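You operate a simulated robot arm through the tools that you are given. There is no shell and no other tool. Be economical: measure what you need, move in short steps, check, and stop when the job is done.

Carry out the task below with a simulated two-armed robot. There is one attempt and no reset: what you move stays moved.

TASK
On the left cork mat, fold the blue towel in half and then in half again.

The check looks at the end state, three seconds after you hand in, the way a careful person would. Anything else that was tipped, shoved, dropped, spilled or broken makes it a failure. Flat cloth is picked up by pressing the open fingertips on it (5 to 10 N) and closing them slowly along it; thin cloth reads only 2 to 8 mm in the jaws.

THE ROBOT
Two 6-joint arms with two-finger parallel grippers on one trunk, on a base that drives. Base frame: it is fixed to the floor where the robot stands at the start and does not move with it; the origin is under the middle of the robot, x ahead of it, y to its left, z up; the surface under the hand at the start is at about z = 0.763. Units: m, rad, N and s.
The left shoulder is at the start at [0.08, 0.216, 1.55], the right one opposite. With the tool pointing down near the work surface each hand reaches from about 0.1 to 0.66 m from the robot's upright axis, wherever it stands, measured 20 degrees to its own side. Places, roughly: left cork mat [0.5, 0, 0.8]. Payload 3.43 kg a hand.
Tool frame (each hand has its own): the origin (TCP) lies between the finger pads and is the grasp point; the fingertips stand 0.03 m ahead of it; z points along the fingers, y is the line along which they close. The gripper opens to 0.094 m. The fingers are 0.028 m wide and 0.01 m thick; the gripper's body (0.05 by 0.096 m) begins 0.055 m behind the TCP.
Orientation is told as [roll, pitch, yaw] about the base's x, y, z axes, in that order, counted from this pose: with the fingers straight down and closing along the base's y, the tool's x points along the base's -x, its y along +y and its z along -z.

THE INTERFACE
- The arms move only by the tool nudge_tool. It takes "left_steps", "right_steps" or both (then of equal length, played together; a hand with none holds still); each is a list of rows, each a list of 7 numbers: the gripper command, from -1 (shut) to 1 (fully open), values between in proportion, then the shift along the base's x, y, z in units of 300 mm (1.0 is 300 mm), then the turn, a rotation vector about the base's x, y, z in units of 120 degrees (1.0 is 120 degrees). In form: [[claw, tx, ty, tz, rx, ry, rz], ...]. A call has 1 to 12 rows; each row is the pose to reach, as a shift and turn from the pose commanded when the call began. A call with a number of a shift or a turn outside -1 to 1 is refused whole. A row lasts 0.2 s, in which the tool goes at most 0.05 m and 0.15 rad; a call with a longer step from one row to the next is refused whole, and so is a gripper value outside its range. A pose out of reach is approached as far as the arm can. The call stops where the force on the tool passes 40 N (or 10 N more than at its start, if that is more) or the arm is blocked; 0.2 s more then pass. Each finger travels about 0.072 m/s and halts on what it meets, pressing with about 37 N; the grip force reading is that of the motor and also rises with nothing between the fingers. The clock runs only during rows and for 0.2 s after the last one: add rows that repeat a pose to give the fingers time. It gives the time, the measured TCP pose, the force on the tool (base axes), the opening and the grip force at its end, in the units of the frame above (readings bear some noise), with the torque about the TCP (base axes, N m) and any sound that the robot's microphone picked up.
- Cameras (640 x 400 px; columns grow to the right, rows downward): "scene" is now at [0.087, -0.0221, 1.6872]; the picture's right is [-0.34, -0.94, 0.00], its down [-0.85, 0.30, -0.43] and it looks along [0.40, -0.14, -0.91] (base axes); focal length 248 px, centre (320, 200). "left" rides on the left gripper at [0.076, -0.014, -0.102] in its tool frame; the picture's right is [0.18, 0.98, 0.00], its down [-0.75, 0.14, -0.64] and it looks along [-0.63, 0.12, 0.77] (tool axes); focal length 243 px, centre (320, 200). "right" rides on the right gripper at [0.076, 0.014, -0.103] in its tool frame; the picture's right is [-0.18, 0.98, 0.00], its down [-0.75, -0.14, -0.64] and it looks along [-0.63, -0.12, 0.77] (tool axes); focal length 243 px, centre (320, 200).
- grab_frame(camera): a new picture of that camera. It takes no simulated time.
- move_column(by): slides the trunk up (or, below 0, down) by that many m; the arms and the scene camera ride with it, the base frame stays. It gives what a move gives, with no picture.
- drive_base(legs): drives the robot by 1 to 6 legs, each [ahead, left, turn to the left] in m, m and rad, along the robot's own axes; the way and the turn of a leg run together, so that a leg with both is an arc; at most 1.5 m and 3.142 rad a leg. The arms and the cameras ride along, it lands a little off, and it stops where it bumps. It gives what a move gives.
- pan_tilt(pan, tilt): turns the head with the scene camera to pan (to the left, within 1.501 rad either way) and tilt (down, from -0.506 to 1.204), counted from straight ahead of the robot. It gives what a move gives.
- measure_at(camera, pixels): for up to 12 pixels [column, row] of the newest picture of that camera ("zoom" is the newest enlarged one), the place [x, y, z] in the base frame of the surface seen there, good to about 0.002 m. It takes no simulated time.
- close_up(camera, box): a new picture of the part [left, top, right, bottom] of that camera's present view, enlarged. It takes no simulated time.
- close_job(): hands the job in; it is judged then, once.

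Go step by step. Measure first, check grasps and placings, and put right what went wrong. The budget is 80 turns and 62 pictures, counting those below and the enlarged ones. Unless the task says otherwise, let go and move clear before handing in, and close with one line.

The tools are called after ">>>" as a command line: name --argument value ..., lists and objects as JSON in quotes. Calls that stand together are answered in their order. nudge_tool: Moves the arms, as the interface text tells. Its arguments: {"type":"object","properties":{"left_steps":{"type":"array"},"right_steps":{"type":"array"}},"required":[]} The other tools are called the same way: move_column (by) slides the trunk up or down; drive_base (legs) drives the base; pan_tilt (pan, tilt) turns the head that bears the scene camera; grab_frame (camera) takes a picture; measure_at (camera, pixels) gives the place of the surface under pixels of a picture; close_up (camera, box) takes an enlarged picture of a part of a camera's view; close_job () hands the job in.

At the start:

```text
time: 0.0
left_position: [0.4451, 0.1215, 0.9643]
left_tool_rot: [-0.002, 0.0, 0.002]
left_wrist_force: [-0.2, -0.1, 0.3]
left_ft_torque: [0.03, 0.02, 0.01]
left_gripper_width: 0.0939
left_grasp_force: 0.0
right_position: [0.4115, -0.2085, 0.9827]
right_tool_rot: [0.001, -0.005, -0.001]
right_wrist_force: [-0.4, -0.5, -0.6]
right_ft_torque: [0.03, 0.01, 0.01]
right_gripper_width: 0.094
right_grasp_force: 0.1
trunk travel left (down, up): [-0.78, 0.06]
robot x, y, heading: [-0.0037, -0.0019, -0.002]
head pan, tilt: [-0.342, 1.131]
```

scene: 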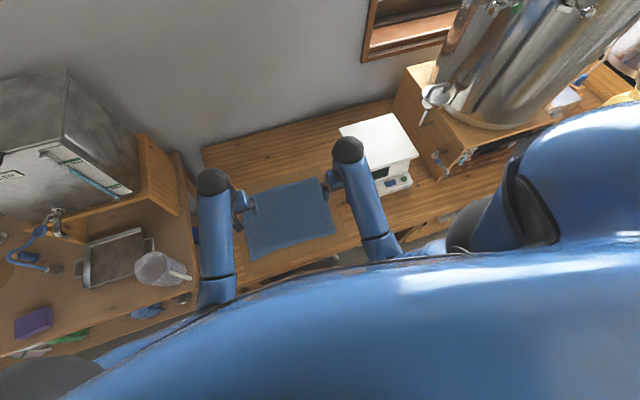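
right: 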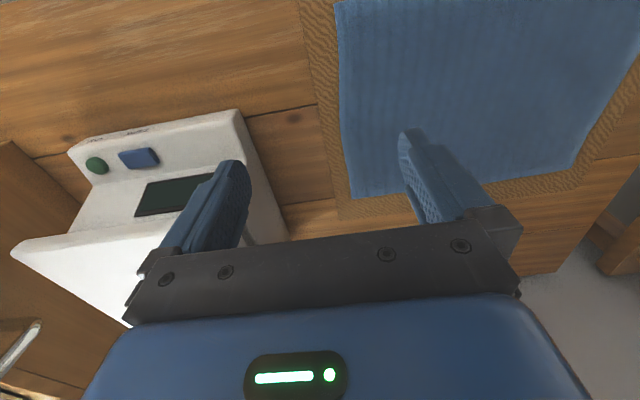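
left: 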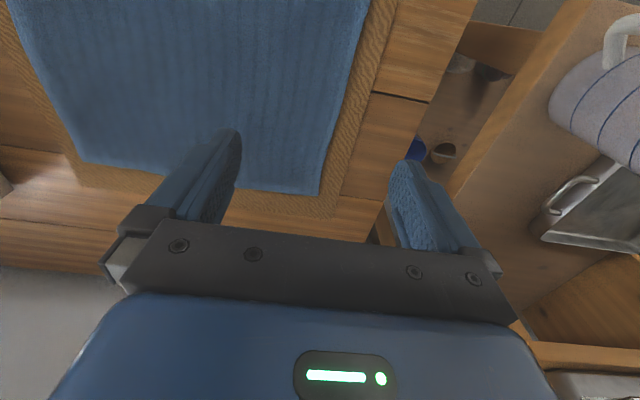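

The towel lies under the hands, at about pixels (245-335, 178-260) in the scene picture. I'll enlarge that area so I can measure the corners.

>>> close_up --camera "scene" --box '[190, 130, 430, 280]'

>>> measure_at --camera "left" --pixels '[[80, 160], [318, 193], [365, 5], [200, 60], [200, 210], [375, 60], [60, 185], [330, 215], [385, 70]]'

>>> measure_at --camera "right" --pixels '[[353, 197], [574, 165], [338, 5], [330, 100], [450, 60], [250, 120]]'

```text
2.67 times, centred on (310, 205) of scene
```

zoom: 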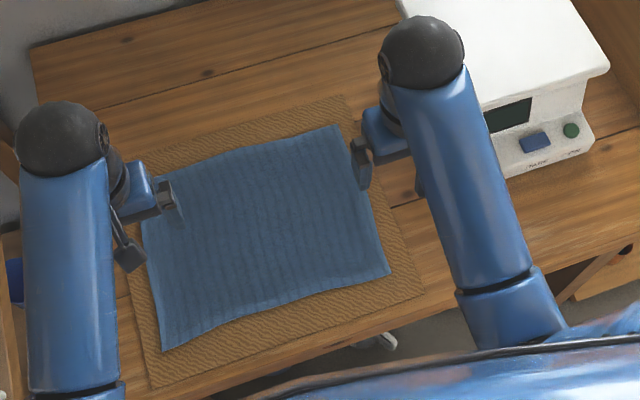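

```text
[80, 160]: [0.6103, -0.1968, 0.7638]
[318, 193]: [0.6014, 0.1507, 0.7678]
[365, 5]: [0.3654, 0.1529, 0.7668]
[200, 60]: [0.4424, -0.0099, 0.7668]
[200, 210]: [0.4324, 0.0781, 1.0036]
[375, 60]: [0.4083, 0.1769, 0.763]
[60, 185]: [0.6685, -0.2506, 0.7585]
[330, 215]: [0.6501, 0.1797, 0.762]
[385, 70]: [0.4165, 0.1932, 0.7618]
```

```text
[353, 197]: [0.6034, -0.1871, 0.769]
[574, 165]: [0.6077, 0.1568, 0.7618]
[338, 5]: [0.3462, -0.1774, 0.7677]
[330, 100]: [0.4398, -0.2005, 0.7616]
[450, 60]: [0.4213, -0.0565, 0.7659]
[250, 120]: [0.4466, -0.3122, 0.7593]
```

The far edge lies near x≈0.605 and spans y from about -0.19 to 0.155. Next I'll measure the near corners in the enlargement.

>>> measure_at --camera "zoom" --pixels '[[165, 344], [388, 270], [340, 128], [150, 182], [280, 300], [250, 250], [250, 145], [155, 382], [424, 290], [146, 265], [374, 215], [560, 90]]'

>>> measure_at --camera "left" --pixels '[[78, 158], [84, 164], [316, 190], [322, 196], [12, 10], [345, 100], [200, 100]]'

```text
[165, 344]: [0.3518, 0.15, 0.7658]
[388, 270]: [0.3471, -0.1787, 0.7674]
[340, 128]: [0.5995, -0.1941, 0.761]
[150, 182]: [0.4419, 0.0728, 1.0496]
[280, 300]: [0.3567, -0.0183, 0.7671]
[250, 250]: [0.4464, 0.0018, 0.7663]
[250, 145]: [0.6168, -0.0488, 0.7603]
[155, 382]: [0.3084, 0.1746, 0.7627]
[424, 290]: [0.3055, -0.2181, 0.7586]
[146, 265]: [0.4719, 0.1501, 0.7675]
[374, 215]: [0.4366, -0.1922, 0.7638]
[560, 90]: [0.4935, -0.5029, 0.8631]
```

```text
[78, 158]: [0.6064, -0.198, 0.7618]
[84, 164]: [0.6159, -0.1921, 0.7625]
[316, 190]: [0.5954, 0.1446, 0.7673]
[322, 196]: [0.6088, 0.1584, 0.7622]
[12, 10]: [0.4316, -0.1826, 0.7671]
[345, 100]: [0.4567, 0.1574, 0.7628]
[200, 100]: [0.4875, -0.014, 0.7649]
```

The towel covers x 0.345–0.605 and y -0.187–0.153, with its top at about z 0.767. I'll fold the far edge toward the robot with both hands, so first I bring them above the far corners, partly open.

>>> nudge_tool --left_steps '[[-0.1, 0.082, -0.001, -0.075, 0, 0, 0], [-0.1, 0.163, -0.002, -0.149, 0, 0, 0], [-0.1, 0.245, -0.003, -0.224, 0, 0, 0], [-0.1, 0.327, -0.003, -0.298, 0, 0, 0], [-0.1, 0.408, -0.004, -0.373, 0, 0, 0], [-0.1, 0.49, -0.005, -0.447, 0, 0, 0], [-0.1, 0.49, -0.005, -0.447, 0, 0, 0]]' --right_steps '[[-0.1, 0.1, 0.029, -0.085, 0, 0, 0], [-0.1, 0.2, 0.057, -0.17, 0, 0, 0], [-0.1, 0.301, 0.086, -0.255, 0, 0, 0], [-0.1, 0.401, 0.115, -0.339, 0, 0, 0], [-0.1, 0.502, 0.143, -0.424, 0, 0, 0], [-0.1, 0.602, 0.172, -0.509, 0, 0, 0], [-0.1, 0.602, 0.172, -0.509, 0, 0, 0]]'

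>>> grab_frame --camera "left"

>>> grab_frame --camera "right"

```text
time: 1.6
left_position: [0.5917, 0.1213, 0.8312]
left_tool_rot: [-0.002, 0.0, 0.001]
left_wrist_force: [-0.1, -0.2, 0.5]
left_ft_torque: [-0.04, -0.05, -0.03]
left_gripper_width: 0.0422
left_grasp_force: 0.0
right_position: [0.5925, -0.1575, 0.8303]
right_tool_rot: [-0.001, -0.007, -0.001]
right_wrist_force: [0.4, 0.2, -0.6]
right_ft_torque: [0.01, -0.02, 0.0]
right_gripper_width: 0.0421
right_grasp_force: 0.1
trunk travel left (down, up): [-0.78, 0.06]
robot x, y, heading: [-0.0021, 0.0024, 0.003]
head pan, tilt: [-0.342, 1.131]
```

```text
57 pictures are left
```

left: 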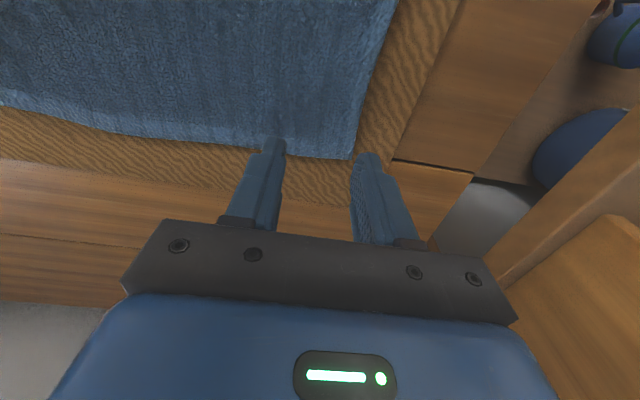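

```text
56 pictures are left
```

right: 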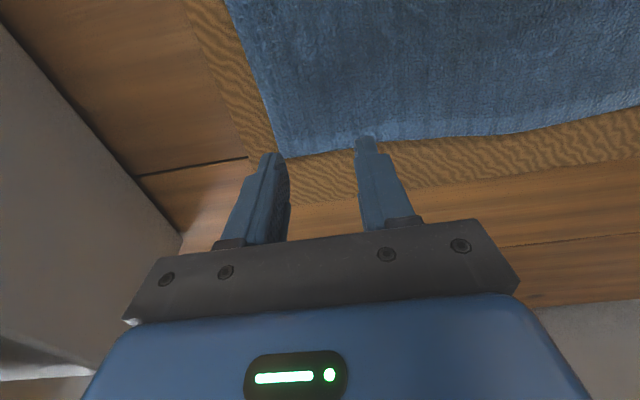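

I can see the corners at left (350,158) and right (283,158), so I'll measure the exact edges.

>>> measure_at --camera "left" --pixels '[[348, 156], [345, 145], [325, 155], [215, 146], [100, 128], [362, 110], [368, 60]]'

>>> measure_at --camera "right" --pixels '[[284, 156], [320, 148], [290, 145], [272, 110], [430, 135], [520, 130]]'

```text
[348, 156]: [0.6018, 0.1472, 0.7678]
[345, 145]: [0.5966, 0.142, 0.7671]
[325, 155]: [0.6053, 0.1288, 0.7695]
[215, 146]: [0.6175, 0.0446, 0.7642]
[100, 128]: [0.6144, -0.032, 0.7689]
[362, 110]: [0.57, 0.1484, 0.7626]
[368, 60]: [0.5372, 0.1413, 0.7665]
```

```text
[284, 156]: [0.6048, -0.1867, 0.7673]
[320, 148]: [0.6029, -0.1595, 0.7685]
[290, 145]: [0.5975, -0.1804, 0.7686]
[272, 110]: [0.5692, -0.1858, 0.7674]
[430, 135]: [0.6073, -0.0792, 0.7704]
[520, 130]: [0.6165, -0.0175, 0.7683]
```

Both outer fingers sit right on the side edges. I'll shift each hand about 12 mm inward and bring it down close to contact.

>>> nudge_tool --left_steps '[[-0.1, -0.01, -0.04, -0.03, 0, 0, 0], [-0.1, -0.015, -0.04, -0.08, 0, 0, 0], [-0.1, -0.015, -0.04, -0.1, 0, 0, 0], [-0.1, -0.015, -0.04, -0.107, 0, 0, 0], [-0.1, -0.015, -0.04, -0.113, 0, 0, 0]]' --right_steps '[[-0.1, -0.01, 0.033, -0.03, 0, 0, 0], [-0.1, -0.018, 0.033, -0.08, 0, 0, 0], [-0.1, -0.018, 0.033, -0.1, 0, 0, 0], [-0.1, -0.018, 0.033, -0.107, 0, 0, 0], [-0.1, -0.018, 0.033, -0.113, 0, 0, 0]]'

```text
time: 2.8
left_position: [0.5873, 0.1087, 0.797]
left_tool_rot: [-0.001, -0.003, 0.003]
left_wrist_force: [1.0, 0.6, 3.6]
left_ft_torque: [0.03, -0.03, 0.0]
left_gripper_width: 0.0424
left_grasp_force: 0.1
right_position: [0.5871, -0.1454, 0.798]
right_tool_rot: [0.0, -0.006, 0.0]
right_wrist_force: [-0.5, -0.3, 3.4]
right_ft_torque: [0.02, 0.01, 0.02]
right_gripper_width: 0.0422
right_grasp_force: 0.0
trunk travel left (down, up): [-0.78, 0.06]
robot x, y, heading: [0.001, -0.0065, -0.005]
head pan, tilt: [-0.342, 1.131]
```

Both hands touch the towel at about 3.5 N. I'll press slightly more, then close slowly.

>>> nudge_tool --left_steps '[[-0.1, 0, 0, -0.005, 0, 0, 0], [-0.1, 0, 0, -0.007, 0, 0, 0]]' --right_steps '[[-0.1, 0, 0, -0.005, 0, 0, 0], [-0.1, 0, 0, -0.007, 0, 0, 0]]'

```text
time: 3.4
left_position: [0.5854, 0.1086, 0.796]
left_tool_rot: [-0.003, -0.005, 0.002]
left_wrist_force: [1.9, 0.9, 8.6]
left_ft_torque: [0.08, -0.08, 0.0]
left_gripper_width: 0.0423
left_grasp_force: 0.1
right_position: [0.5863, -0.1469, 0.7971]
right_tool_rot: [0.0, -0.008, 0.0]
right_wrist_force: [0.3, -1.4, 12.2]
right_ft_torque: [-0.04, 0.0, 0.01]
right_gripper_width: 0.0419
right_grasp_force: 0.0
trunk travel left (down, up): [-0.78, 0.06]
robot x, y, heading: [0.0031, -0.0007, -0.001]
head pan, tilt: [-0.342, 1.131]
```

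The left hand presses at 8.6 N and the right at 12 N. I'll ease the right hand slightly and close both slowly.

>>> nudge_tool --left_steps '[[-0.2, 0, 0, 0, 0, 0, 0], [-0.3, 0, 0, 0, 0, 0, 0], [-0.4, 0, 0, 0, 0, 0, 0], [-0.5, 0, 0, 0, 0, 0, 0], [-0.6, 0, 0, 0, 0, 0, 0], [-0.7, 0, 0, 0, 0, 0, 0], [-0.8, 0, 0, 0, 0, 0, 0], [-0.9, 0, 0, 0, 0, 0, 0], [-1, 0, 0, 0, 0, 0, 0], [-1, 0, 0, 0, 0, 0, 0], [-1, 0, 0, 0, 0, 0, 0]]' --right_steps '[[-0.2, 0, 0, 0.002, 0, 0, 0], [-0.3, 0, 0, 0.002, 0, 0, 0], [-0.4, 0, 0, 0.002, 0, 0, 0], [-0.5, 0, 0, 0.002, 0, 0, 0], [-0.6, 0, 0, 0.002, 0, 0, 0], [-0.7, 0, 0, 0.002, 0, 0, 0], [-0.8, 0, 0, 0.002, 0, 0, 0], [-0.9, 0, 0, 0.002, 0, 0, 0], [-1, 0, 0, 0.002, 0, 0, 0], [-1, 0, 0, 0.002, 0, 0, 0], [-1, 0, 0, 0.002, 0, 0, 0]]'

>>> grab_frame --camera "left"

>>> grab_frame --camera "right"

```text
time: 5.8
left_position: [0.5847, 0.1069, 0.7965]
left_tool_rot: [-0.003, -0.002, 0.001]
left_wrist_force: [-0.4, -18.3, 12.9]
left_ft_torque: [-0.52, 0.02, -0.09]
left_gripper_width: 0.0056
left_grasp_force: 36.7
right_position: [0.5856, -0.1457, 0.7959]
right_tool_rot: [0.002, -0.008, 0.0]
right_wrist_force: [0.0, 18.8, 8.3]
right_ft_torque: [0.62, -0.01, 0.05]
right_gripper_width: 0.0036
right_grasp_force: 36.5
trunk travel left (down, up): [-0.78, 0.06]
robot x, y, heading: [0.0025, -0.001, -0.001]
head pan, tilt: [-0.342, 1.131]
```

```text
55 pictures are left
```

left: 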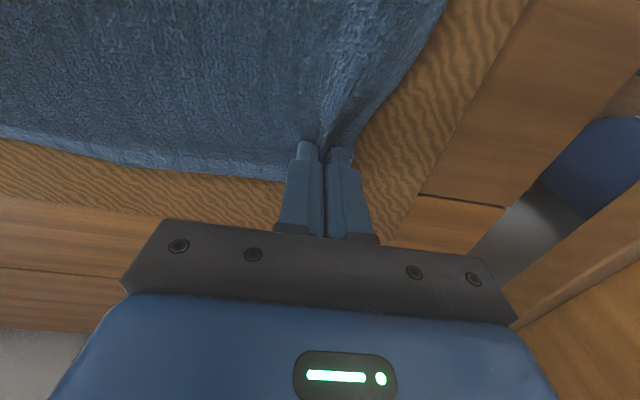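

```text
54 pictures are left
```

right: 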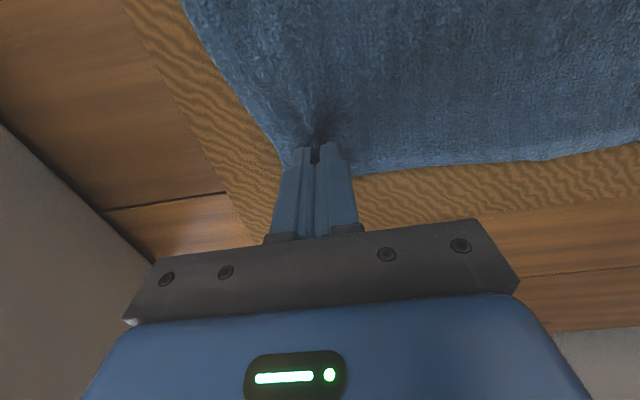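

Both hands have gripped the towel, at 5.6 mm and 3.6 mm. Next I'll lift the edge and arc it toward the robot, tilting the fingers forward as it goes over.

>>> nudge_tool --left_steps '[[-1, -0.017, -0.02, 0.085, 0, 0, 0], [-1, -0.067, -0.02, 0.17, 0, -0.042, 0], [-1, -0.15, -0.02, 0.24, 0, -0.1, 0], [-1, -0.25, -0.02, 0.283, 0, -0.167, 0], [-1, -0.36, -0.02, 0.306, 0, -0.233, 0], [-1, -0.467, -0.02, 0.298, 0, -0.3, 0], [-1, -0.567, -0.02, 0.261, 0, -0.358, 0], [-1, -0.65, -0.02, 0.213, 0, -0.417, 0], [-1, -0.717, -0.02, 0.164, 0, -0.467, 0], [-1, -0.76, -0.02, 0.12, 0, -0.5, 0]]' --right_steps '[[-1, -0.017, 0.02, 0.085, 0, 0, 0], [-1, -0.067, 0.02, 0.17, 0, -0.042, 0], [-1, -0.15, 0.02, 0.24, 0, -0.1, 0], [-1, -0.25, 0.02, 0.283, 0, -0.167, 0], [-1, -0.36, 0.02, 0.306, 0, -0.233, 0], [-1, -0.467, 0.02, 0.298, 0, -0.3, 0], [-1, -0.567, 0.02, 0.261, 0, -0.358, 0], [-1, -0.65, 0.02, 0.213, 0, -0.417, 0], [-1, -0.717, 0.02, 0.164, 0, -0.467, 0], [-1, -0.76, 0.02, 0.12, 0, -0.5, 0]]'

>>> grab_frame --camera "scene"

>>> grab_frame --camera "left"

>>> grab_frame --camera "right"

```text
time: 6.8
left_position: [0.6199, 0.0731, 0.7978]
left_tool_rot: [-0.003, -0.297, 0.003]
left_wrist_force: [-9.0, -6.9, 15.8]
left_ft_torque: [-0.21, 0.21, -0.15]
left_gripper_width: 0.0049
left_grasp_force: 36.8
left hand out of reach, approached as far as the arm can: row 1, 2, 3, 4
right_position: [0.5213, -0.139, 0.8758]
right_tool_rot: [0.005, -0.291, -0.001]
right_wrist_force: [3.6, 6.5, -2.8]
right_ft_torque: [0.17, -0.09, 0.06]
right_gripper_width: 0.0036
right_grasp_force: 37.6
trunk travel left (down, up): [-0.78, 0.06]
robot x, y, heading: [-0.0015, 0.0013, 0.004]
head pan, tilt: [-0.342, 1.131]
stopped in row 4 (left hand): the force on the tool passed its limit at 71 N (the readings are from after the stop); the commanded pose is now the measured one
```

```text
53 pictures are left
```

scene: 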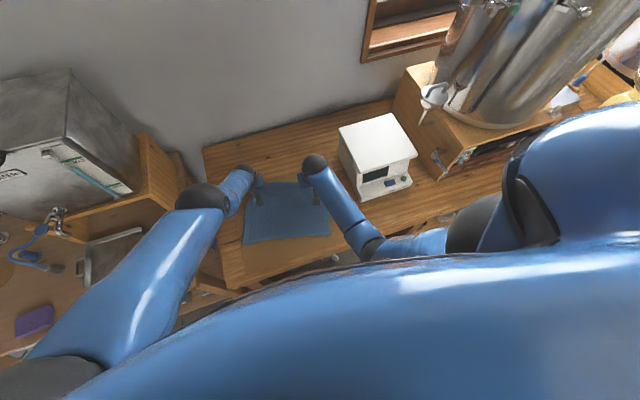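

```text
52 pictures are left
```

left: 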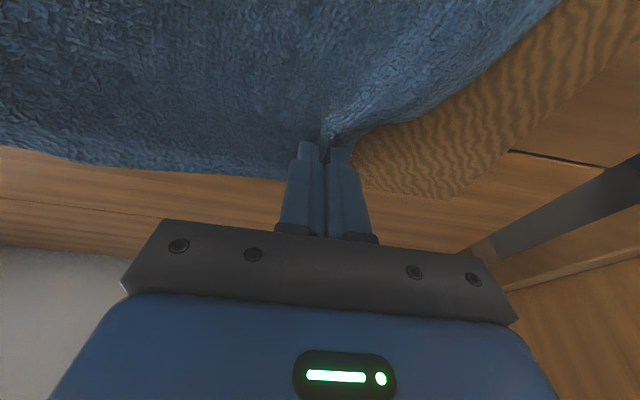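

```text
51 pictures are left
```

right: 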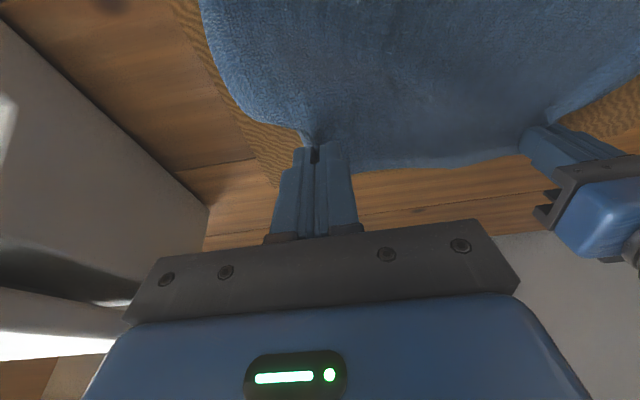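

The left arm swung into a different elbow pose and stopped, with its TCP at (0.620, 0.073, 0.798). The cloth is still held. I'll try a small lift with the left hand alone to see whether it moves normally.

>>> nudge_tool --left_steps '[[-1, -0.03, 0.0, 0.05, 0, 0, 0], [-1, -0.06, 0.0, 0.1, 0, 0, 0], [-1, -0.1, 0.0, 0.15, 0, 0, 0]]'

>>> grab_frame --camera "scene"

```text
time: 7.5
left_position: [0.6297, 0.0671, 0.8023]
left_tool_rot: [-0.001, -0.288, 0.002]
left_wrist_force: [-2.6, -2.5, 0.7]
left_ft_torque: [-0.09, 0.07, -0.07]
left_gripper_width: 0.0047
left_grasp_force: 37.2
left hand out of reach, approached as far as the arm can: row 1, 2, 3
right_position: [0.5265, -0.1392, 0.8725]
right_tool_rot: [0.001, -0.282, -0.001]
right_wrist_force: [0.4, 2.3, -2.2]
right_ft_torque: [0.07, -0.01, 0.0]
right_gripper_width: 0.0036
right_grasp_force: 36.8
trunk travel left (down, up): [-0.78, 0.06]
robot x, y, heading: [0.0035, 0.0008, -0.0]
head pan, tilt: [-0.342, 1.131]
```

```text
50 pictures are left
```

scene: 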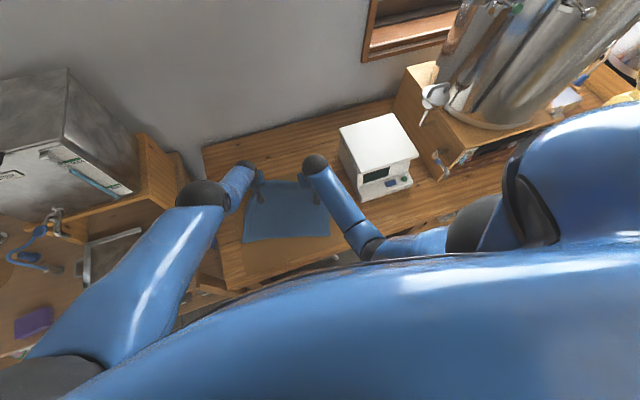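

The left arm is stuck in an overextended branch. I'll try turning its tool back toward vertical and pulling it in toward the robot.

>>> nudge_tool --left_steps '[[-1, -0.03, 0.03, 0.0, 0, 0.06, 0], [-1, -0.06, 0.06, 0.0, 0, 0.1, 0], [-1, -0.1, 0.1, 0.0, 0, 0.14, 0]]'

```text
time: 8.3
left_position: [0.5927, 0.098, 0.8119]
left_tool_rot: [-0.004, 0.003, 0.001]
left_wrist_force: [-3.7, -12.6, 3.3]
left_ft_torque: [-0.46, 0.07, -0.11]
left_gripper_width: 0.0052
left_grasp_force: 37.2
left hand out of reach, approached as far as the arm can: row 1, 2, 3
right_position: [0.5258, -0.1379, 0.8728]
right_tool_rot: [0.003, -0.284, 0.001]
right_wrist_force: [2.9, 12.3, -3.9]
right_ft_torque: [0.34, -0.07, 0.12]
right_gripper_width: 0.0037
right_grasp_force: 37.2
trunk travel left (down, up): [-0.78, 0.06]
robot x, y, heading: [0.0005, -0.0009, -0.003]
head pan, tilt: [-0.342, 1.131]
```

The tool is vertical again at (0.593, 0.098). Next I'll lift it and bring it in toward x≈0.52, keeping it upright.

>>> nudge_tool --left_steps '[[-1, -0.05, 0.0, 0.06, 0, 0, 0], [-1, -0.1, 0.0, 0.12, 0, 0, 0], [-1, -0.16, 0.0, 0.18, 0, 0, 0], [-1, -0.22, 0.0, 0.2, 0, 0, 0]]'

>>> grab_frame --camera "scene"

```text
time: 9.3
left_position: [0.5942, 0.0851, 0.8177]
left_tool_rot: [-0.002, 0.002, 0.001]
left_wrist_force: [-0.9, -2.2, 0.5]
left_ft_torque: [-0.06, -0.01, -0.02]
left_gripper_width: 0.0047
left_grasp_force: 36.7
left hand out of reach, approached as far as the arm can: row 1, 2, 3, 4
right_position: [0.5259, -0.1402, 0.8724]
right_tool_rot: [0.0, -0.284, 0.0]
right_wrist_force: [0.3, 2.0, -1.5]
right_ft_torque: [-0.01, -0.01, 0.03]
right_gripper_width: 0.0033
right_grasp_force: 37.1
trunk travel left (down, up): [-0.78, 0.06]
robot x, y, heading: [-0.0005, 0.0034, 0.0]
head pan, tilt: [-0.342, 1.131]
```

```text
49 pictures are left
```

scene: 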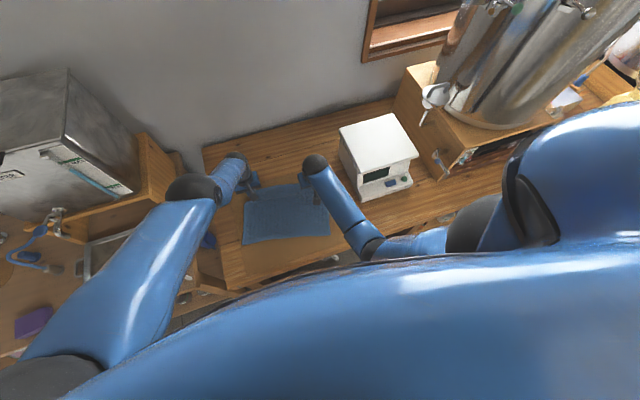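

The left arm won't come in on this branch. I'll release its corner, with the cloth almost flat there, and take the arm back toward its start pose.

>>> nudge_tool --left_steps '[[-0.5, 0, 0.0, -0.04, 0, 0, 0], [-0.2, 0, 0.0, -0.04, 0, 0, 0], [-0.2, 0, 0.0, -0.02, 0, 0, 0], [-0.2, 0, 0.0, 0.05, 0, 0, 0], [-0.2, 0, 0.0, 0.12, 0, 0, 0], [-0.2, 0, 0.0, 0.2, 0, 0, 0], [-0.2, 0, 0.0, 0.3, 0, 0, 0]]'

>>> grab_frame --camera "left"

```text
time: 10.9
left_position: [0.6356, 0.0764, 0.8747]
left_tool_rot: [-0.001, 0.004, 0.002]
left_wrist_force: [0.2, 0.3, -1.0]
left_ft_torque: [0.04, -0.01, 0.01]
left_gripper_width: 0.0374
left_grasp_force: 0.0
left hand out of reach, approached as far as the arm can: row 1, 2, 4, 5, 6, 7
right_position: [0.5264, -0.1399, 0.8723]
right_tool_rot: [0.002, -0.282, -0.001]
right_wrist_force: [0.5, -0.2, 0.9]
right_ft_torque: [-0.04, 0.04, 0.01]
right_gripper_width: 0.0032
right_grasp_force: 36.9
trunk travel left (down, up): [-0.78, 0.06]
robot x, y, heading: [-0.0, 0.006, 0.003]
head pan, tilt: [-0.342, 1.131]
```

```text
48 pictures are left
```

left: 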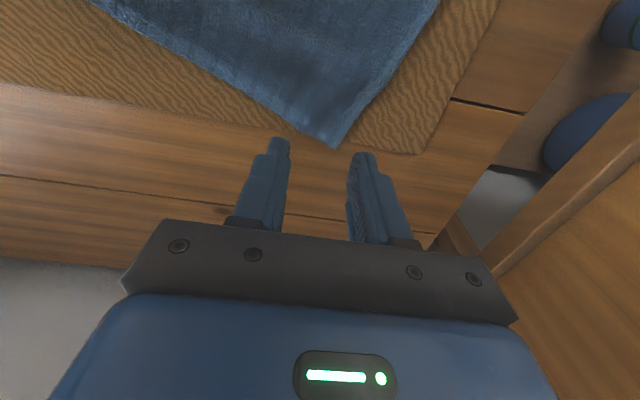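

The left arm seems bent past straight onto the wrong side: it can't come closer than about 0.75 m from the shoulder. I'll straighten it outward to recover, so first I check where the wall behind is.

>>> measure_at --camera "left" --pixels '[[60, 250], [60, 275], [30, 320], [450, 230], [520, 300], [600, 200], [333, 145]]'

>>> measure_at --camera "scene" --pixels '[[205, 147], [280, 130], [280, 110], [148, 135], [150, 180], [180, 180], [110, 180], [240, 110]]'

```text
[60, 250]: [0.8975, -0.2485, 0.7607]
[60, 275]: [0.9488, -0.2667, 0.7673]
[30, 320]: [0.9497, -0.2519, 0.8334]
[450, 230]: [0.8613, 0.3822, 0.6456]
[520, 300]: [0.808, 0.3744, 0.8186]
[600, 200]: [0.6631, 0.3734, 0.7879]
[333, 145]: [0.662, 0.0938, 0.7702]
```

```text
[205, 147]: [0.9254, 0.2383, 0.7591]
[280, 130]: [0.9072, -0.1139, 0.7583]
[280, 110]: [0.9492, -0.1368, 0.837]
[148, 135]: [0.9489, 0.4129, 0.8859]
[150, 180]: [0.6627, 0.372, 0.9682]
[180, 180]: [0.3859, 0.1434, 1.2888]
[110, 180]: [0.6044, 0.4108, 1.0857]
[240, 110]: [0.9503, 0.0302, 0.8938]
```

The wall is at x=0.95, so there's room. I'll extend the left arm outward until it is straight, then bring it back in.

>>> nudge_tool --left_steps '[[-0.2, 0.1, 0.03, 0.05, 0, 0, 0], [-0.2, 0.2, 0.06, 0.08, 0, 0, 0], [-0.2, 0.3, 0.09, 0.08, 0, 0, 0], [-0.2, 0.4, 0.1, 0.08, 0, 0, 0], [-0.2, 0.4, 0.1, 0.08, 0, 0, 0]]'

>>> grab_frame --camera "scene"

```text
time: 12.2
left_position: [0.6818, 0.1176, 0.9344]
left_tool_rot: [-0.003, 0.002, 0.0]
left_wrist_force: [0.1, -0.7, -0.8]
left_ft_torque: [0.0, -0.03, 0.02]
left_gripper_width: 0.0377
left_grasp_force: 0.1
left hand out of reach, approached as far as the arm can: row 1, 2, 3, 4, 5
right_position: [0.5271, -0.1395, 0.8722]
right_tool_rot: [0.003, -0.283, 0.0]
right_wrist_force: [-0.6, -0.2, 0.0]
right_ft_torque: [-0.04, 0.01, 0.02]
right_gripper_width: 0.0031
right_grasp_force: 36.8
trunk travel left (down, up): [-0.78, 0.06]
robot x, y, heading: [0.0012, 0.004, 0.001]
head pan, tilt: [-0.342, 1.131]
```

```text
47 pictures are left
```

scene: 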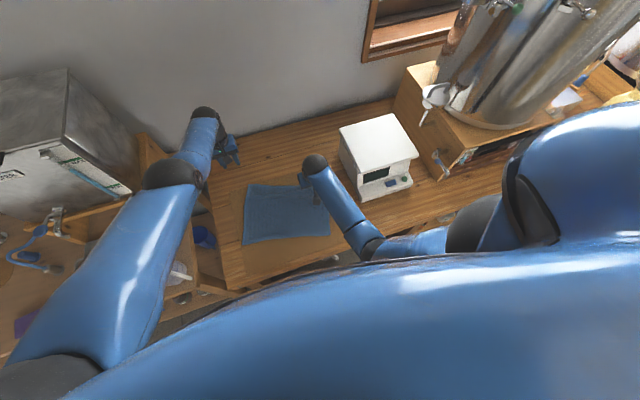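

The arm looks straight now. I'll bring it back toward its start position.

>>> nudge_tool --left_steps '[[-0.2, -0.12, 0.03, 0.05, 0, 0, 0], [-0.2, -0.24, 0.03, 0.1, 0, 0, 0], [-0.2, -0.36, 0.03, 0.15, 0, 0, 0], [-0.2, -0.48, 0.03, 0.18, 0, 0, 0], [-0.2, -0.6, 0.03, 0.18, 0, 0, 0], [-0.2, -0.7, 0.03, 0.18, 0, 0, 0], [-0.2, -0.7, 0.03, 0.18, 0, 0, 0], [-0.2, -0.7, 0.03, 0.18, 0, 0, 0]]'

>>> grab_frame --camera "scene"

```text
time: 13.9
left_position: [0.4718, 0.1244, 0.9891]
left_tool_rot: [-0.002, 0.002, 0.002]
left_wrist_force: [0.7, -0.2, -0.7]
left_ft_torque: [0.0, -0.01, 0.0]
left_gripper_width: 0.0373
left_grasp_force: 0.0
right_position: [0.5267, -0.1388, 0.8728]
right_tool_rot: [0.0, -0.283, -0.001]
right_wrist_force: [0.4, -0.3, 0.2]
right_ft_torque: [-0.05, -0.01, 0.03]
right_gripper_width: 0.0035
right_grasp_force: 36.9
trunk travel left (down, up): [-0.78, 0.06]
robot x, y, heading: [-0.0023, 0.0003, 0.002]
head pan, tilt: [-0.342, 1.131]
```

```text
46 pictures are left
```

scene: 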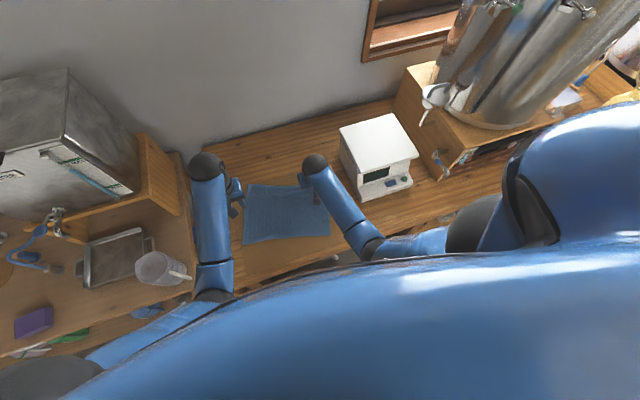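

The left arm is back in its normal pose. Next I'll lay the right corner back down, release it and lift clear, so I can lower the trunk for more arm margin.

>>> nudge_tool --right_steps '[[-1, 0.06, -0.018, -0.06, 0, 0.045, 0], [-1, 0.12, -0.036, -0.12, 0, 0.09, 0], [-1, 0.16, -0.054, -0.18, 0, 0.135, 0], [-1, 0.178, -0.054, -0.235, 0, 0.135, 0], [-0.6, 0.178, -0.054, -0.235, 0, 0.135, 0], [-0.2, 0.178, -0.054, -0.235, 0, 0.135, 0], [-0.2, 0.178, -0.054, -0.22, 0, 0.135, 0], [-0.2, 0.178, -0.054, -0.12, 0, 0.135, 0], [-0.2, 0.1, -0.054, 0.0, 0, 0.135, 0], [-0.2, 0.0, -0.054, 0.12, 0, 0.135, 0], [-0.2, -0.1, -0.1, 0.24, 0, 0.135, 0], [-0.2, -0.15, -0.1, 0.36, 0, 0.135, 0]]'

>>> close_up --camera "scene" --box '[190, 130, 430, 280]'

```text
time: 16.6
left_position: [0.4727, 0.1244, 0.9885]
left_tool_rot: [-0.001, 0.002, 0.001]
left_wrist_force: [-0.6, -0.2, -0.6]
left_ft_torque: [0.02, 0.0, 0.03]
left_gripper_width: 0.0378
left_grasp_force: 0.0
right_position: [0.4797, -0.1694, 0.9807]
right_tool_rot: [0.002, -0.001, -0.001]
right_wrist_force: [-0.8, -0.2, 0.3]
right_ft_torque: [0.02, 0.0, 0.0]
right_gripper_width: 0.0377
right_grasp_force: 0.0
trunk travel left (down, up): [-0.78, 0.06]
robot x, y, heading: [-0.0013, -0.0007, 0.001]
head pan, tilt: [-0.342, 1.131]
```

```text
2.67 times, centred on (310, 205) of scene
```

zoom: 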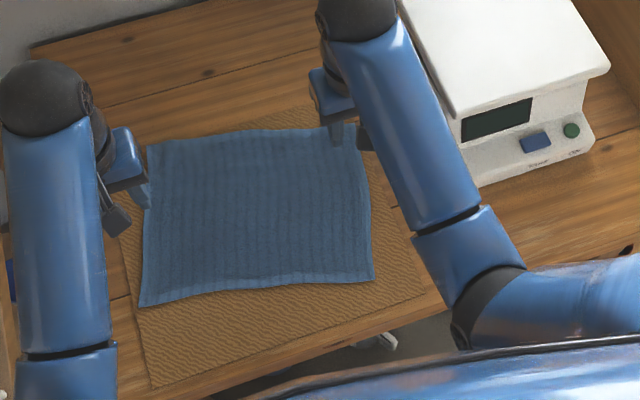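

The towel is flat but slightly rotated. I'll lower the trunk by 0.13 m and measure the corners.

>>> measure_at --camera "zoom" --pixels '[[143, 303], [372, 278], [364, 155], [148, 148], [258, 284], [255, 133], [145, 225], [370, 215], [124, 268], [425, 296]]'

>>> move_column --by -0.13

>>> grab_frame --camera "scene"

```text
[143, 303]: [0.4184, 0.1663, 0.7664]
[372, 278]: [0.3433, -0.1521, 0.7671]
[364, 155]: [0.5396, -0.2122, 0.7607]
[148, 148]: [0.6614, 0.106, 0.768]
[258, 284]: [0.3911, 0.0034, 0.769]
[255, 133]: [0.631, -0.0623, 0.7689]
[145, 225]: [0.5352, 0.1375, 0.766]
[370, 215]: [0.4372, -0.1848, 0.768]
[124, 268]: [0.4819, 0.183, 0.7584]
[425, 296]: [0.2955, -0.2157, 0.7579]
```

```text
time: 18.1
left_position: [0.4733, 0.1237, 0.8585]
left_tool_rot: [-0.002, 0.002, 0.002]
left_wrist_force: [-0.7, -0.4, 1.1]
left_ft_torque: [0.01, 0.0, -0.01]
left_gripper_width: 0.0378
left_grasp_force: 0.0
right_position: [0.481, -0.1694, 0.8493]
right_tool_rot: [0.002, -0.003, 0.0]
right_wrist_force: [-0.6, 0.6, 0.5]
right_ft_torque: [0.01, -0.01, -0.03]
right_gripper_width: 0.0374
right_grasp_force: 0.1
trunk travel left (down, up): [-0.65, 0.19]
robot x, y, heading: [-0.0002, 0.0017, -0.001]
head pan, tilt: [-0.342, 1.131]
```

```text
44 pictures are left
```

scene: 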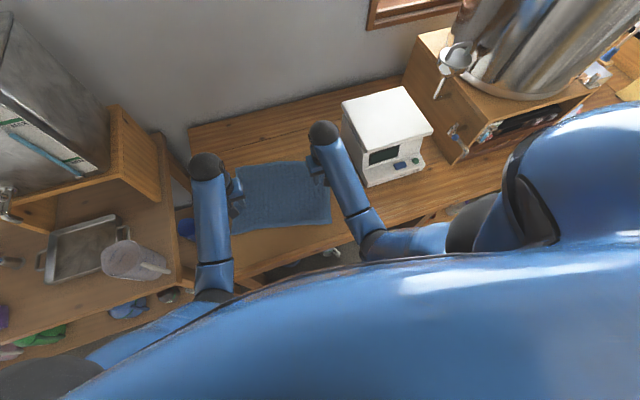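

The corners are now near-left (0.418, 0.166), near-right (0.343, -0.152) and far-left (0.661, 0.106). I'll check the far edge with the hand cameras.

>>> grab_frame --camera "left"

>>> grab_frame --camera "right"

```text
43 pictures are left
```

left: 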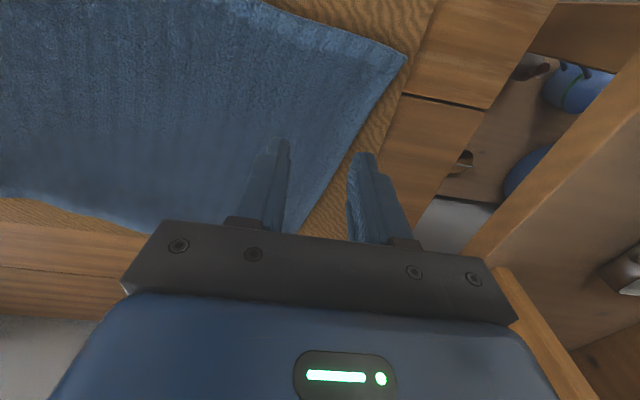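

```text
42 pictures are left
```

right: 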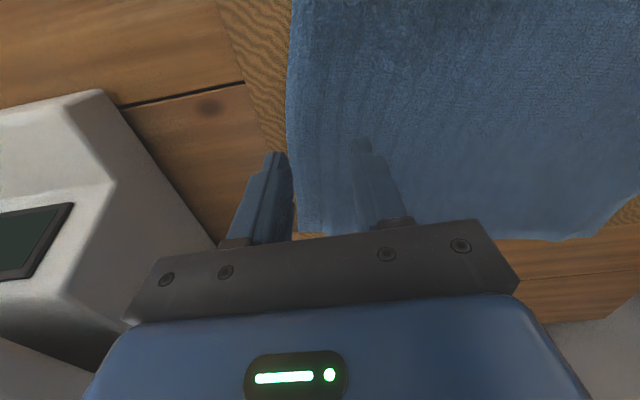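

>>> measure_at --camera "right" --pixels '[[300, 228], [315, 230], [290, 150], [287, 110], [294, 40], [530, 235], [580, 235], [440, 200]]'

>>> measure_at --camera "left" --pixels '[[404, 58], [300, 232], [270, 8], [60, 203], [145, 232], [350, 140], [330, 35]]'

```text
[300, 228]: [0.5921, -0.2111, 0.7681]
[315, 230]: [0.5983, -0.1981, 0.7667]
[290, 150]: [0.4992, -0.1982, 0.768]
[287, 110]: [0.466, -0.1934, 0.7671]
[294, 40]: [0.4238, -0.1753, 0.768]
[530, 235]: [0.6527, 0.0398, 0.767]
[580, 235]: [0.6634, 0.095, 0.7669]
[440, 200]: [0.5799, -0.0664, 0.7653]
```

```text
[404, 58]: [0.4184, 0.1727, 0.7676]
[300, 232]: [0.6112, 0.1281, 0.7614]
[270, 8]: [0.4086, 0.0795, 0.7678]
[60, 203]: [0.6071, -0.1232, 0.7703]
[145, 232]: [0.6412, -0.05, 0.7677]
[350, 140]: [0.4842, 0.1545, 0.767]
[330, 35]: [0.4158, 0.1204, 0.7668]
```

The far edge runs from FL (0.664, 0.105) to FR (0.595, -0.212), which is 12° of rotation. I'll bring the hands above the grip points with matching yaw, then lower the trunk 0.08 m more.

>>> nudge_tool --left_steps '[[-0.1, 0.093, -0.03, 0.06, 0, 0, -0.02], [-0.1, 0.186, -0.061, 0.1, 0, 0, -0.04], [-0.1, 0.279, -0.092, 0.15, 0, 0, -0.06], [-0.1, 0.372, -0.122, 0.205, 0, 0, -0.08], [-0.1, 0.465, -0.153, 0.205, 0, 0, -0.1025], [-0.1, 0.557, -0.183, 0.205, 0, 0, -0.1025]]' --right_steps '[[-0.1, 0.06, 0, 0.06, 0, 0, -0.02], [-0.1, 0.12, 0, 0.12, 0, 0, -0.04], [-0.1, 0.18, 0, 0.18, 0, 0, -0.06], [-0.1, 0.24, 0, 0.236, 0, 0, -0.08], [-0.1, 0.3, 0, 0.236, 0, 0, -0.1025], [-0.1, 0.357, 0, 0.236, 0, 0, -0.1025]]'

>>> move_column --by -0.08

>>> grab_frame --camera "left"

>>> grab_frame --camera "right"

```text
time: 19.5
left_position: [0.6407, 0.0689, 0.9209]
left_tool_rot: [-0.002, 0.003, -0.214]
left_wrist_force: [0.0, -0.1, 0.2]
left_ft_torque: [-0.02, 0.01, 0.0]
left_gripper_width: 0.0423
left_grasp_force: 0.1
right_position: [0.5912, -0.1683, 0.9176]
right_tool_rot: [0.004, -0.002, -0.216]
right_wrist_force: [0.4, -0.2, 0.5]
right_ft_torque: [0.02, 0.0, -0.01]
right_gripper_width: 0.0424
right_grasp_force: 0.0
right hand out of reach, approached as far as the arm can: row 2, 3, 4, 5, 6
trunk travel left (down, up): [-0.65, 0.19]
robot x, y, heading: [0.0016, 0.002, 0.001]
head pan, tilt: [-0.342, 1.131]
```

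```text
time: 20.7
left_position: [0.6406, 0.0686, 0.8404]
left_tool_rot: [-0.002, 0.001, -0.215]
left_wrist_force: [0.3, -0.3, -0.7]
left_ft_torque: [-0.01, -0.01, 0.0]
left_gripper_width: 0.0421
left_grasp_force: 0.0
right_position: [0.5914, -0.1688, 0.8376]
right_tool_rot: [0.006, -0.003, -0.214]
right_wrist_force: [-0.2, -0.6, 0.5]
right_ft_torque: [-0.02, -0.03, -0.03]
right_gripper_width: 0.0422
right_grasp_force: 0.1
trunk travel left (down, up): [-0.57, 0.27]
robot x, y, heading: [-0.0015, -0.0037, 0.001]
head pan, tilt: [-0.342, 1.131]
```

```text
41 pictures are left
```

left: 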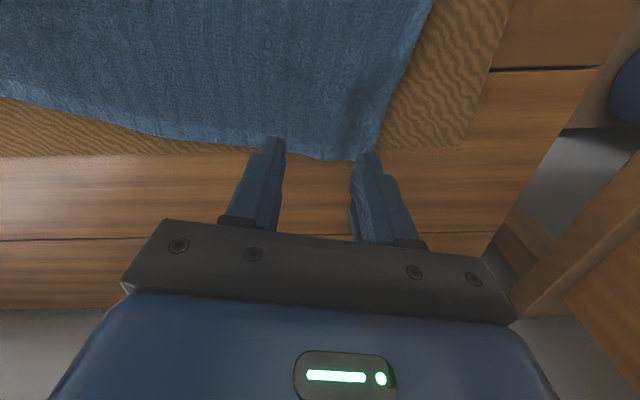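

```text
40 pictures are left
```

right: 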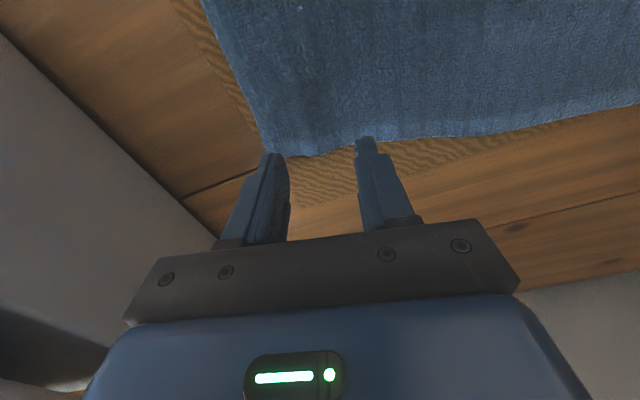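

The right hand was flagged out of reach, though it's only 3 mm off. I'll look at its arm pose before gripping.

>>> grab_frame --camera "scene"

>>> measure_at --camera "left" --pixels '[[372, 155], [330, 155], [230, 142], [395, 90], [120, 122]]'

>>> measure_at --camera "right" --pixels '[[270, 150], [310, 152], [420, 136], [240, 100], [540, 122]]'

```text
39 pictures are left
```

scene: 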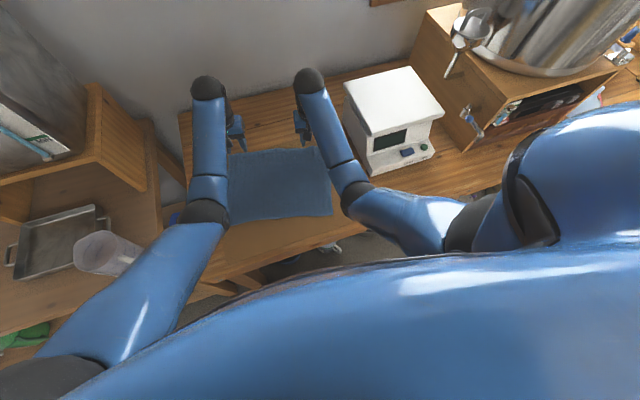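

```text
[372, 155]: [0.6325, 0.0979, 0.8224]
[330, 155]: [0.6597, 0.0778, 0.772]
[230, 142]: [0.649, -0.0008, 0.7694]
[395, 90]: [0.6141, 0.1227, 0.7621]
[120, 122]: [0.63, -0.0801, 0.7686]
```

```text
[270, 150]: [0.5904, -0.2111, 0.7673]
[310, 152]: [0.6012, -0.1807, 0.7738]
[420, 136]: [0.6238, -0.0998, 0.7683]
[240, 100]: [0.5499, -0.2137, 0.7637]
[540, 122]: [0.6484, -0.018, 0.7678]
```

Both arms are well bent now, and the hands are placed right. I'll descend to contact.

>>> nudge_tool --left_steps '[[-0.1, 0, 0, -0.07, 0, 0, 0], [-0.1, 0, 0, -0.12, 0, 0, 0], [-0.1, 0, 0, -0.135, 0, 0, 0], [-0.1, 0, 0, -0.143, 0, 0, 0], [-0.1, 0, 0, -0.147, 0, 0, 0]]' --right_steps '[[-0.1, -0.01, 0, -0.07, 0, 0, 0], [-0.1, -0.01, 0, -0.11, 0, 0, 0], [-0.1, -0.01, 0, -0.127, 0, 0, 0], [-0.1, -0.01, 0, -0.135, 0, 0, 0], [-0.1, -0.01, 0, -0.138, 0, 0, 0]]'

```text
time: 21.9
left_position: [0.6403, 0.0686, 0.7974]
left_tool_rot: [-0.001, -0.001, -0.211]
left_wrist_force: [1.9, 0.2, 2.6]
left_ft_torque: [0.0, -0.04, 0.0]
left_gripper_width: 0.0423
left_grasp_force: 0.1
right_position: [0.588, -0.1692, 0.796]
right_tool_rot: [0.005, -0.006, -0.215]
right_wrist_force: [0.1, 0.1, 5.0]
right_ft_torque: [0.01, -0.01, 0.02]
right_gripper_width: 0.0423
right_grasp_force: 0.0
trunk travel left (down, up): [-0.57, 0.27]
robot x, y, heading: [0.0001, -0.0019, 0.0]
head pan, tilt: [-0.342, 1.131]
```

There's light contact on both sides. I'll press a touch more and close slowly, moving the hands slightly inward to limit the tension.

>>> nudge_tool --left_steps '[[-0.1, 0, 0, -0.004, 0, 0, 0], [-0.2, 0, -0.004, -0.005, 0, 0, 0], [-0.3, -0.001, -0.008, -0.005, 0, 0, 0], [-0.4, -0.002, -0.012, -0.005, 0, 0, 0], [-0.5, -0.003, -0.014, -0.005, 0, 0, 0], [-0.6, -0.004, -0.017, -0.005, 0, 0, 0], [-0.7, -0.005, -0.02, -0.005, 0, 0, 0], [-0.8, -0.006, -0.023, -0.005, 0, 0, 0], [-0.9, -0.006, -0.026, -0.005, 0, 0, 0], [-1, -0.006, -0.026, -0.005, 0, 0, 0], [-1, -0.006, -0.026, -0.005, 0, 0, 0], [-1, -0.006, -0.026, -0.005, 0, 0, 0]]' --right_steps '[[-0.1, 0, 0, -0.002, 0, 0, 0], [-0.2, 0, 0.004, -0.002, 0, 0, 0], [-0.3, 0.001, 0.008, -0.002, 0, 0, 0], [-0.4, 0.002, 0.012, -0.002, 0, 0, 0], [-0.5, 0.003, 0.014, -0.002, 0, 0, 0], [-0.6, 0.004, 0.017, -0.002, 0, 0, 0], [-0.7, 0.005, 0.02, -0.002, 0, 0, 0], [-0.8, 0.006, 0.023, -0.002, 0, 0, 0], [-0.9, 0.006, 0.026, -0.002, 0, 0, 0], [-1, 0.006, 0.026, -0.002, 0, 0, 0], [-1, 0.006, 0.026, -0.002, 0, 0, 0], [-1, 0.006, 0.026, -0.002, 0, 0, 0]]'

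>>> grab_frame --camera "left"

>>> grab_frame --camera "right"

```text
time: 24.5
left_position: [0.6366, 0.0597, 0.796]
left_tool_rot: [-0.002, 0.0, -0.215]
left_wrist_force: [-3.7, -6.6, 14.1]
left_ft_torque: [-0.19, 0.18, -0.06]
left_gripper_width: 0.0052
left_grasp_force: 36.8
right_position: [0.5877, -0.1599, 0.7968]
right_tool_rot: [0.003, -0.006, -0.213]
right_wrist_force: [3.0, 7.4, 6.8]
right_ft_torque: [0.2, -0.06, 0.0]
right_gripper_width: 0.0061
right_grasp_force: 36.6
trunk travel left (down, up): [-0.57, 0.27]
robot x, y, heading: [-0.0007, 0.0031, 0.002]
head pan, tilt: [-0.342, 1.131]
```

```text
38 pictures are left
```

left: 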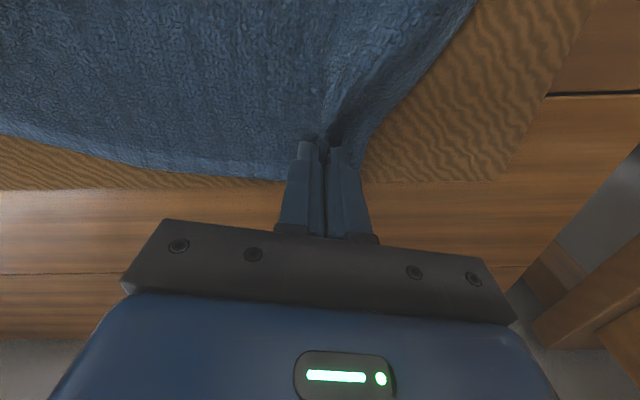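

```text
37 pictures are left
```

right: 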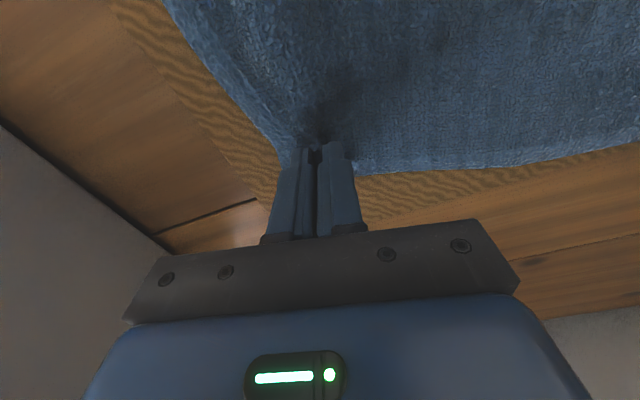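

Both hands have gripped, at 5.2 mm and 6.1 mm. I'll lift and do the first half of the arc, adding tilt gradually.

>>> nudge_tool --left_steps '[[-1, -0.008, 0.002, 0.05, 0, 0, 0], [-1, -0.016, 0.004, 0.1, 0, 0, 0], [-1, -0.065, 0.014, 0.183, 0, 0, 0], [-1, -0.147, 0.032, 0.25, -0.007, -0.033, 0], [-1, -0.228, 0.05, 0.293, -0.018, -0.081, 0], [-1, -0.309, 0.067, 0.307, -0.028, -0.13, 0]]' --right_steps '[[-1, -0.008, 0.002, 0.05, 0, 0, 0], [-1, -0.016, 0.004, 0.1, 0, 0, 0], [-1, -0.065, 0.014, 0.183, 0, 0, 0], [-1, -0.147, 0.032, 0.25, -0.007, -0.033, 0], [-1, -0.228, 0.05, 0.293, -0.018, -0.081, 0], [-1, -0.309, 0.067, 0.307, -0.028, -0.13, 0]]'

>>> grab_frame --camera "scene"

```text
time: 25.9
left_position: [0.5428, 0.082, 0.8886]
left_tool_rot: [-0.002, -0.279, -0.213]
left_wrist_force: [-1.6, -6.9, -0.6]
left_ft_torque: [-0.15, 0.03, -0.05]
left_gripper_width: 0.0046
left_grasp_force: 36.9
right_position: [0.5003, -0.1405, 0.8729]
right_tool_rot: [0.007, -0.289, -0.215]
right_wrist_force: [1.4, 7.5, 0.0]
right_ft_torque: [0.21, -0.02, 0.06]
right_gripper_width: 0.0056
right_grasp_force: 36.8
right hand out of reach, approached as far as the arm can: row 3, 4, 5, 6
trunk travel left (down, up): [-0.57, 0.27]
robot x, y, heading: [-0.0013, -0.0012, -0.0]
head pan, tilt: [-0.342, 1.131]
```

```text
36 pictures are left
```

scene: 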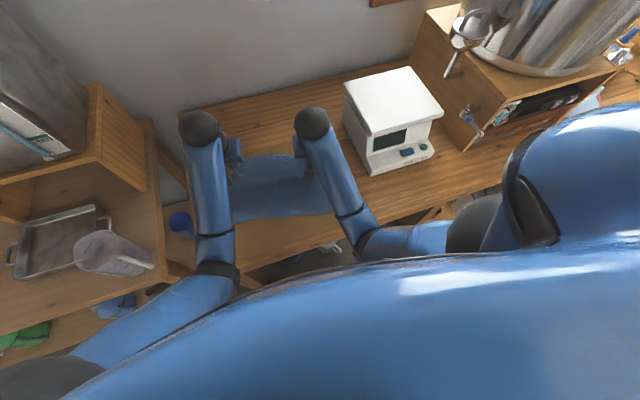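

The right hand keeps lagging, probably at a wrist limit from its yaw. I'll take its yaw back out while continuing the arc.

>>> nudge_tool --left_steps '[[-1, -0.09, 0.017, 0, -0.012, -0.057, 0], [-1, -0.183, 0.037, -0.01, -0.023, -0.106, 0], [-1, -0.273, 0.053, -0.05, -0.034, -0.154, 0]]' --right_steps '[[-1, -0.09, 0.017, 0, -0.006, -0.053, 0.03], [-1, -0.183, 0.037, -0.01, -0.01, -0.1, 0.07], [-1, -0.273, 0.053, -0.05, -0.01, -0.15, 0.105]]'

>>> grab_frame --camera "scene"

```text
time: 26.7
left_position: [0.4635, 0.0969, 0.8737]
left_tool_rot: [0.0, -0.611, -0.212]
left_wrist_force: [-0.2, -2.8, -0.5]
left_ft_torque: [-0.07, 0.04, -0.05]
left_gripper_width: 0.0046
left_grasp_force: 37.3
right_position: [0.4172, -0.1253, 0.857]
right_tool_rot: [0.018, -0.598, 0.002]
right_wrist_force: [0.7, 2.1, -0.5]
right_ft_torque: [0.11, 0.01, -0.02]
right_gripper_width: 0.0052
right_grasp_force: 37.1
trunk travel left (down, up): [-0.57, 0.27]
robot x, y, heading: [-0.0005, -0.0025, -0.002]
head pan, tilt: [-0.342, 1.131]
```

```text
35 pictures are left
```

scene: 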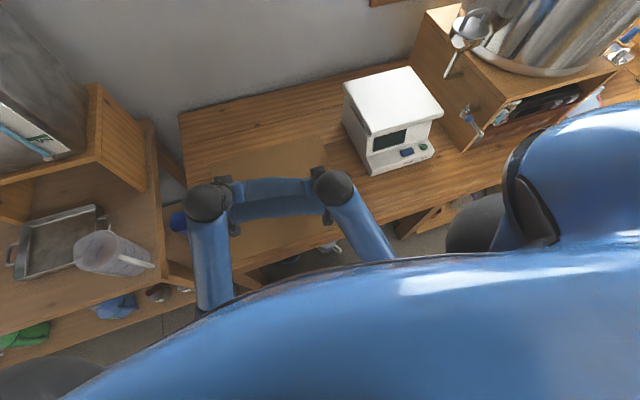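

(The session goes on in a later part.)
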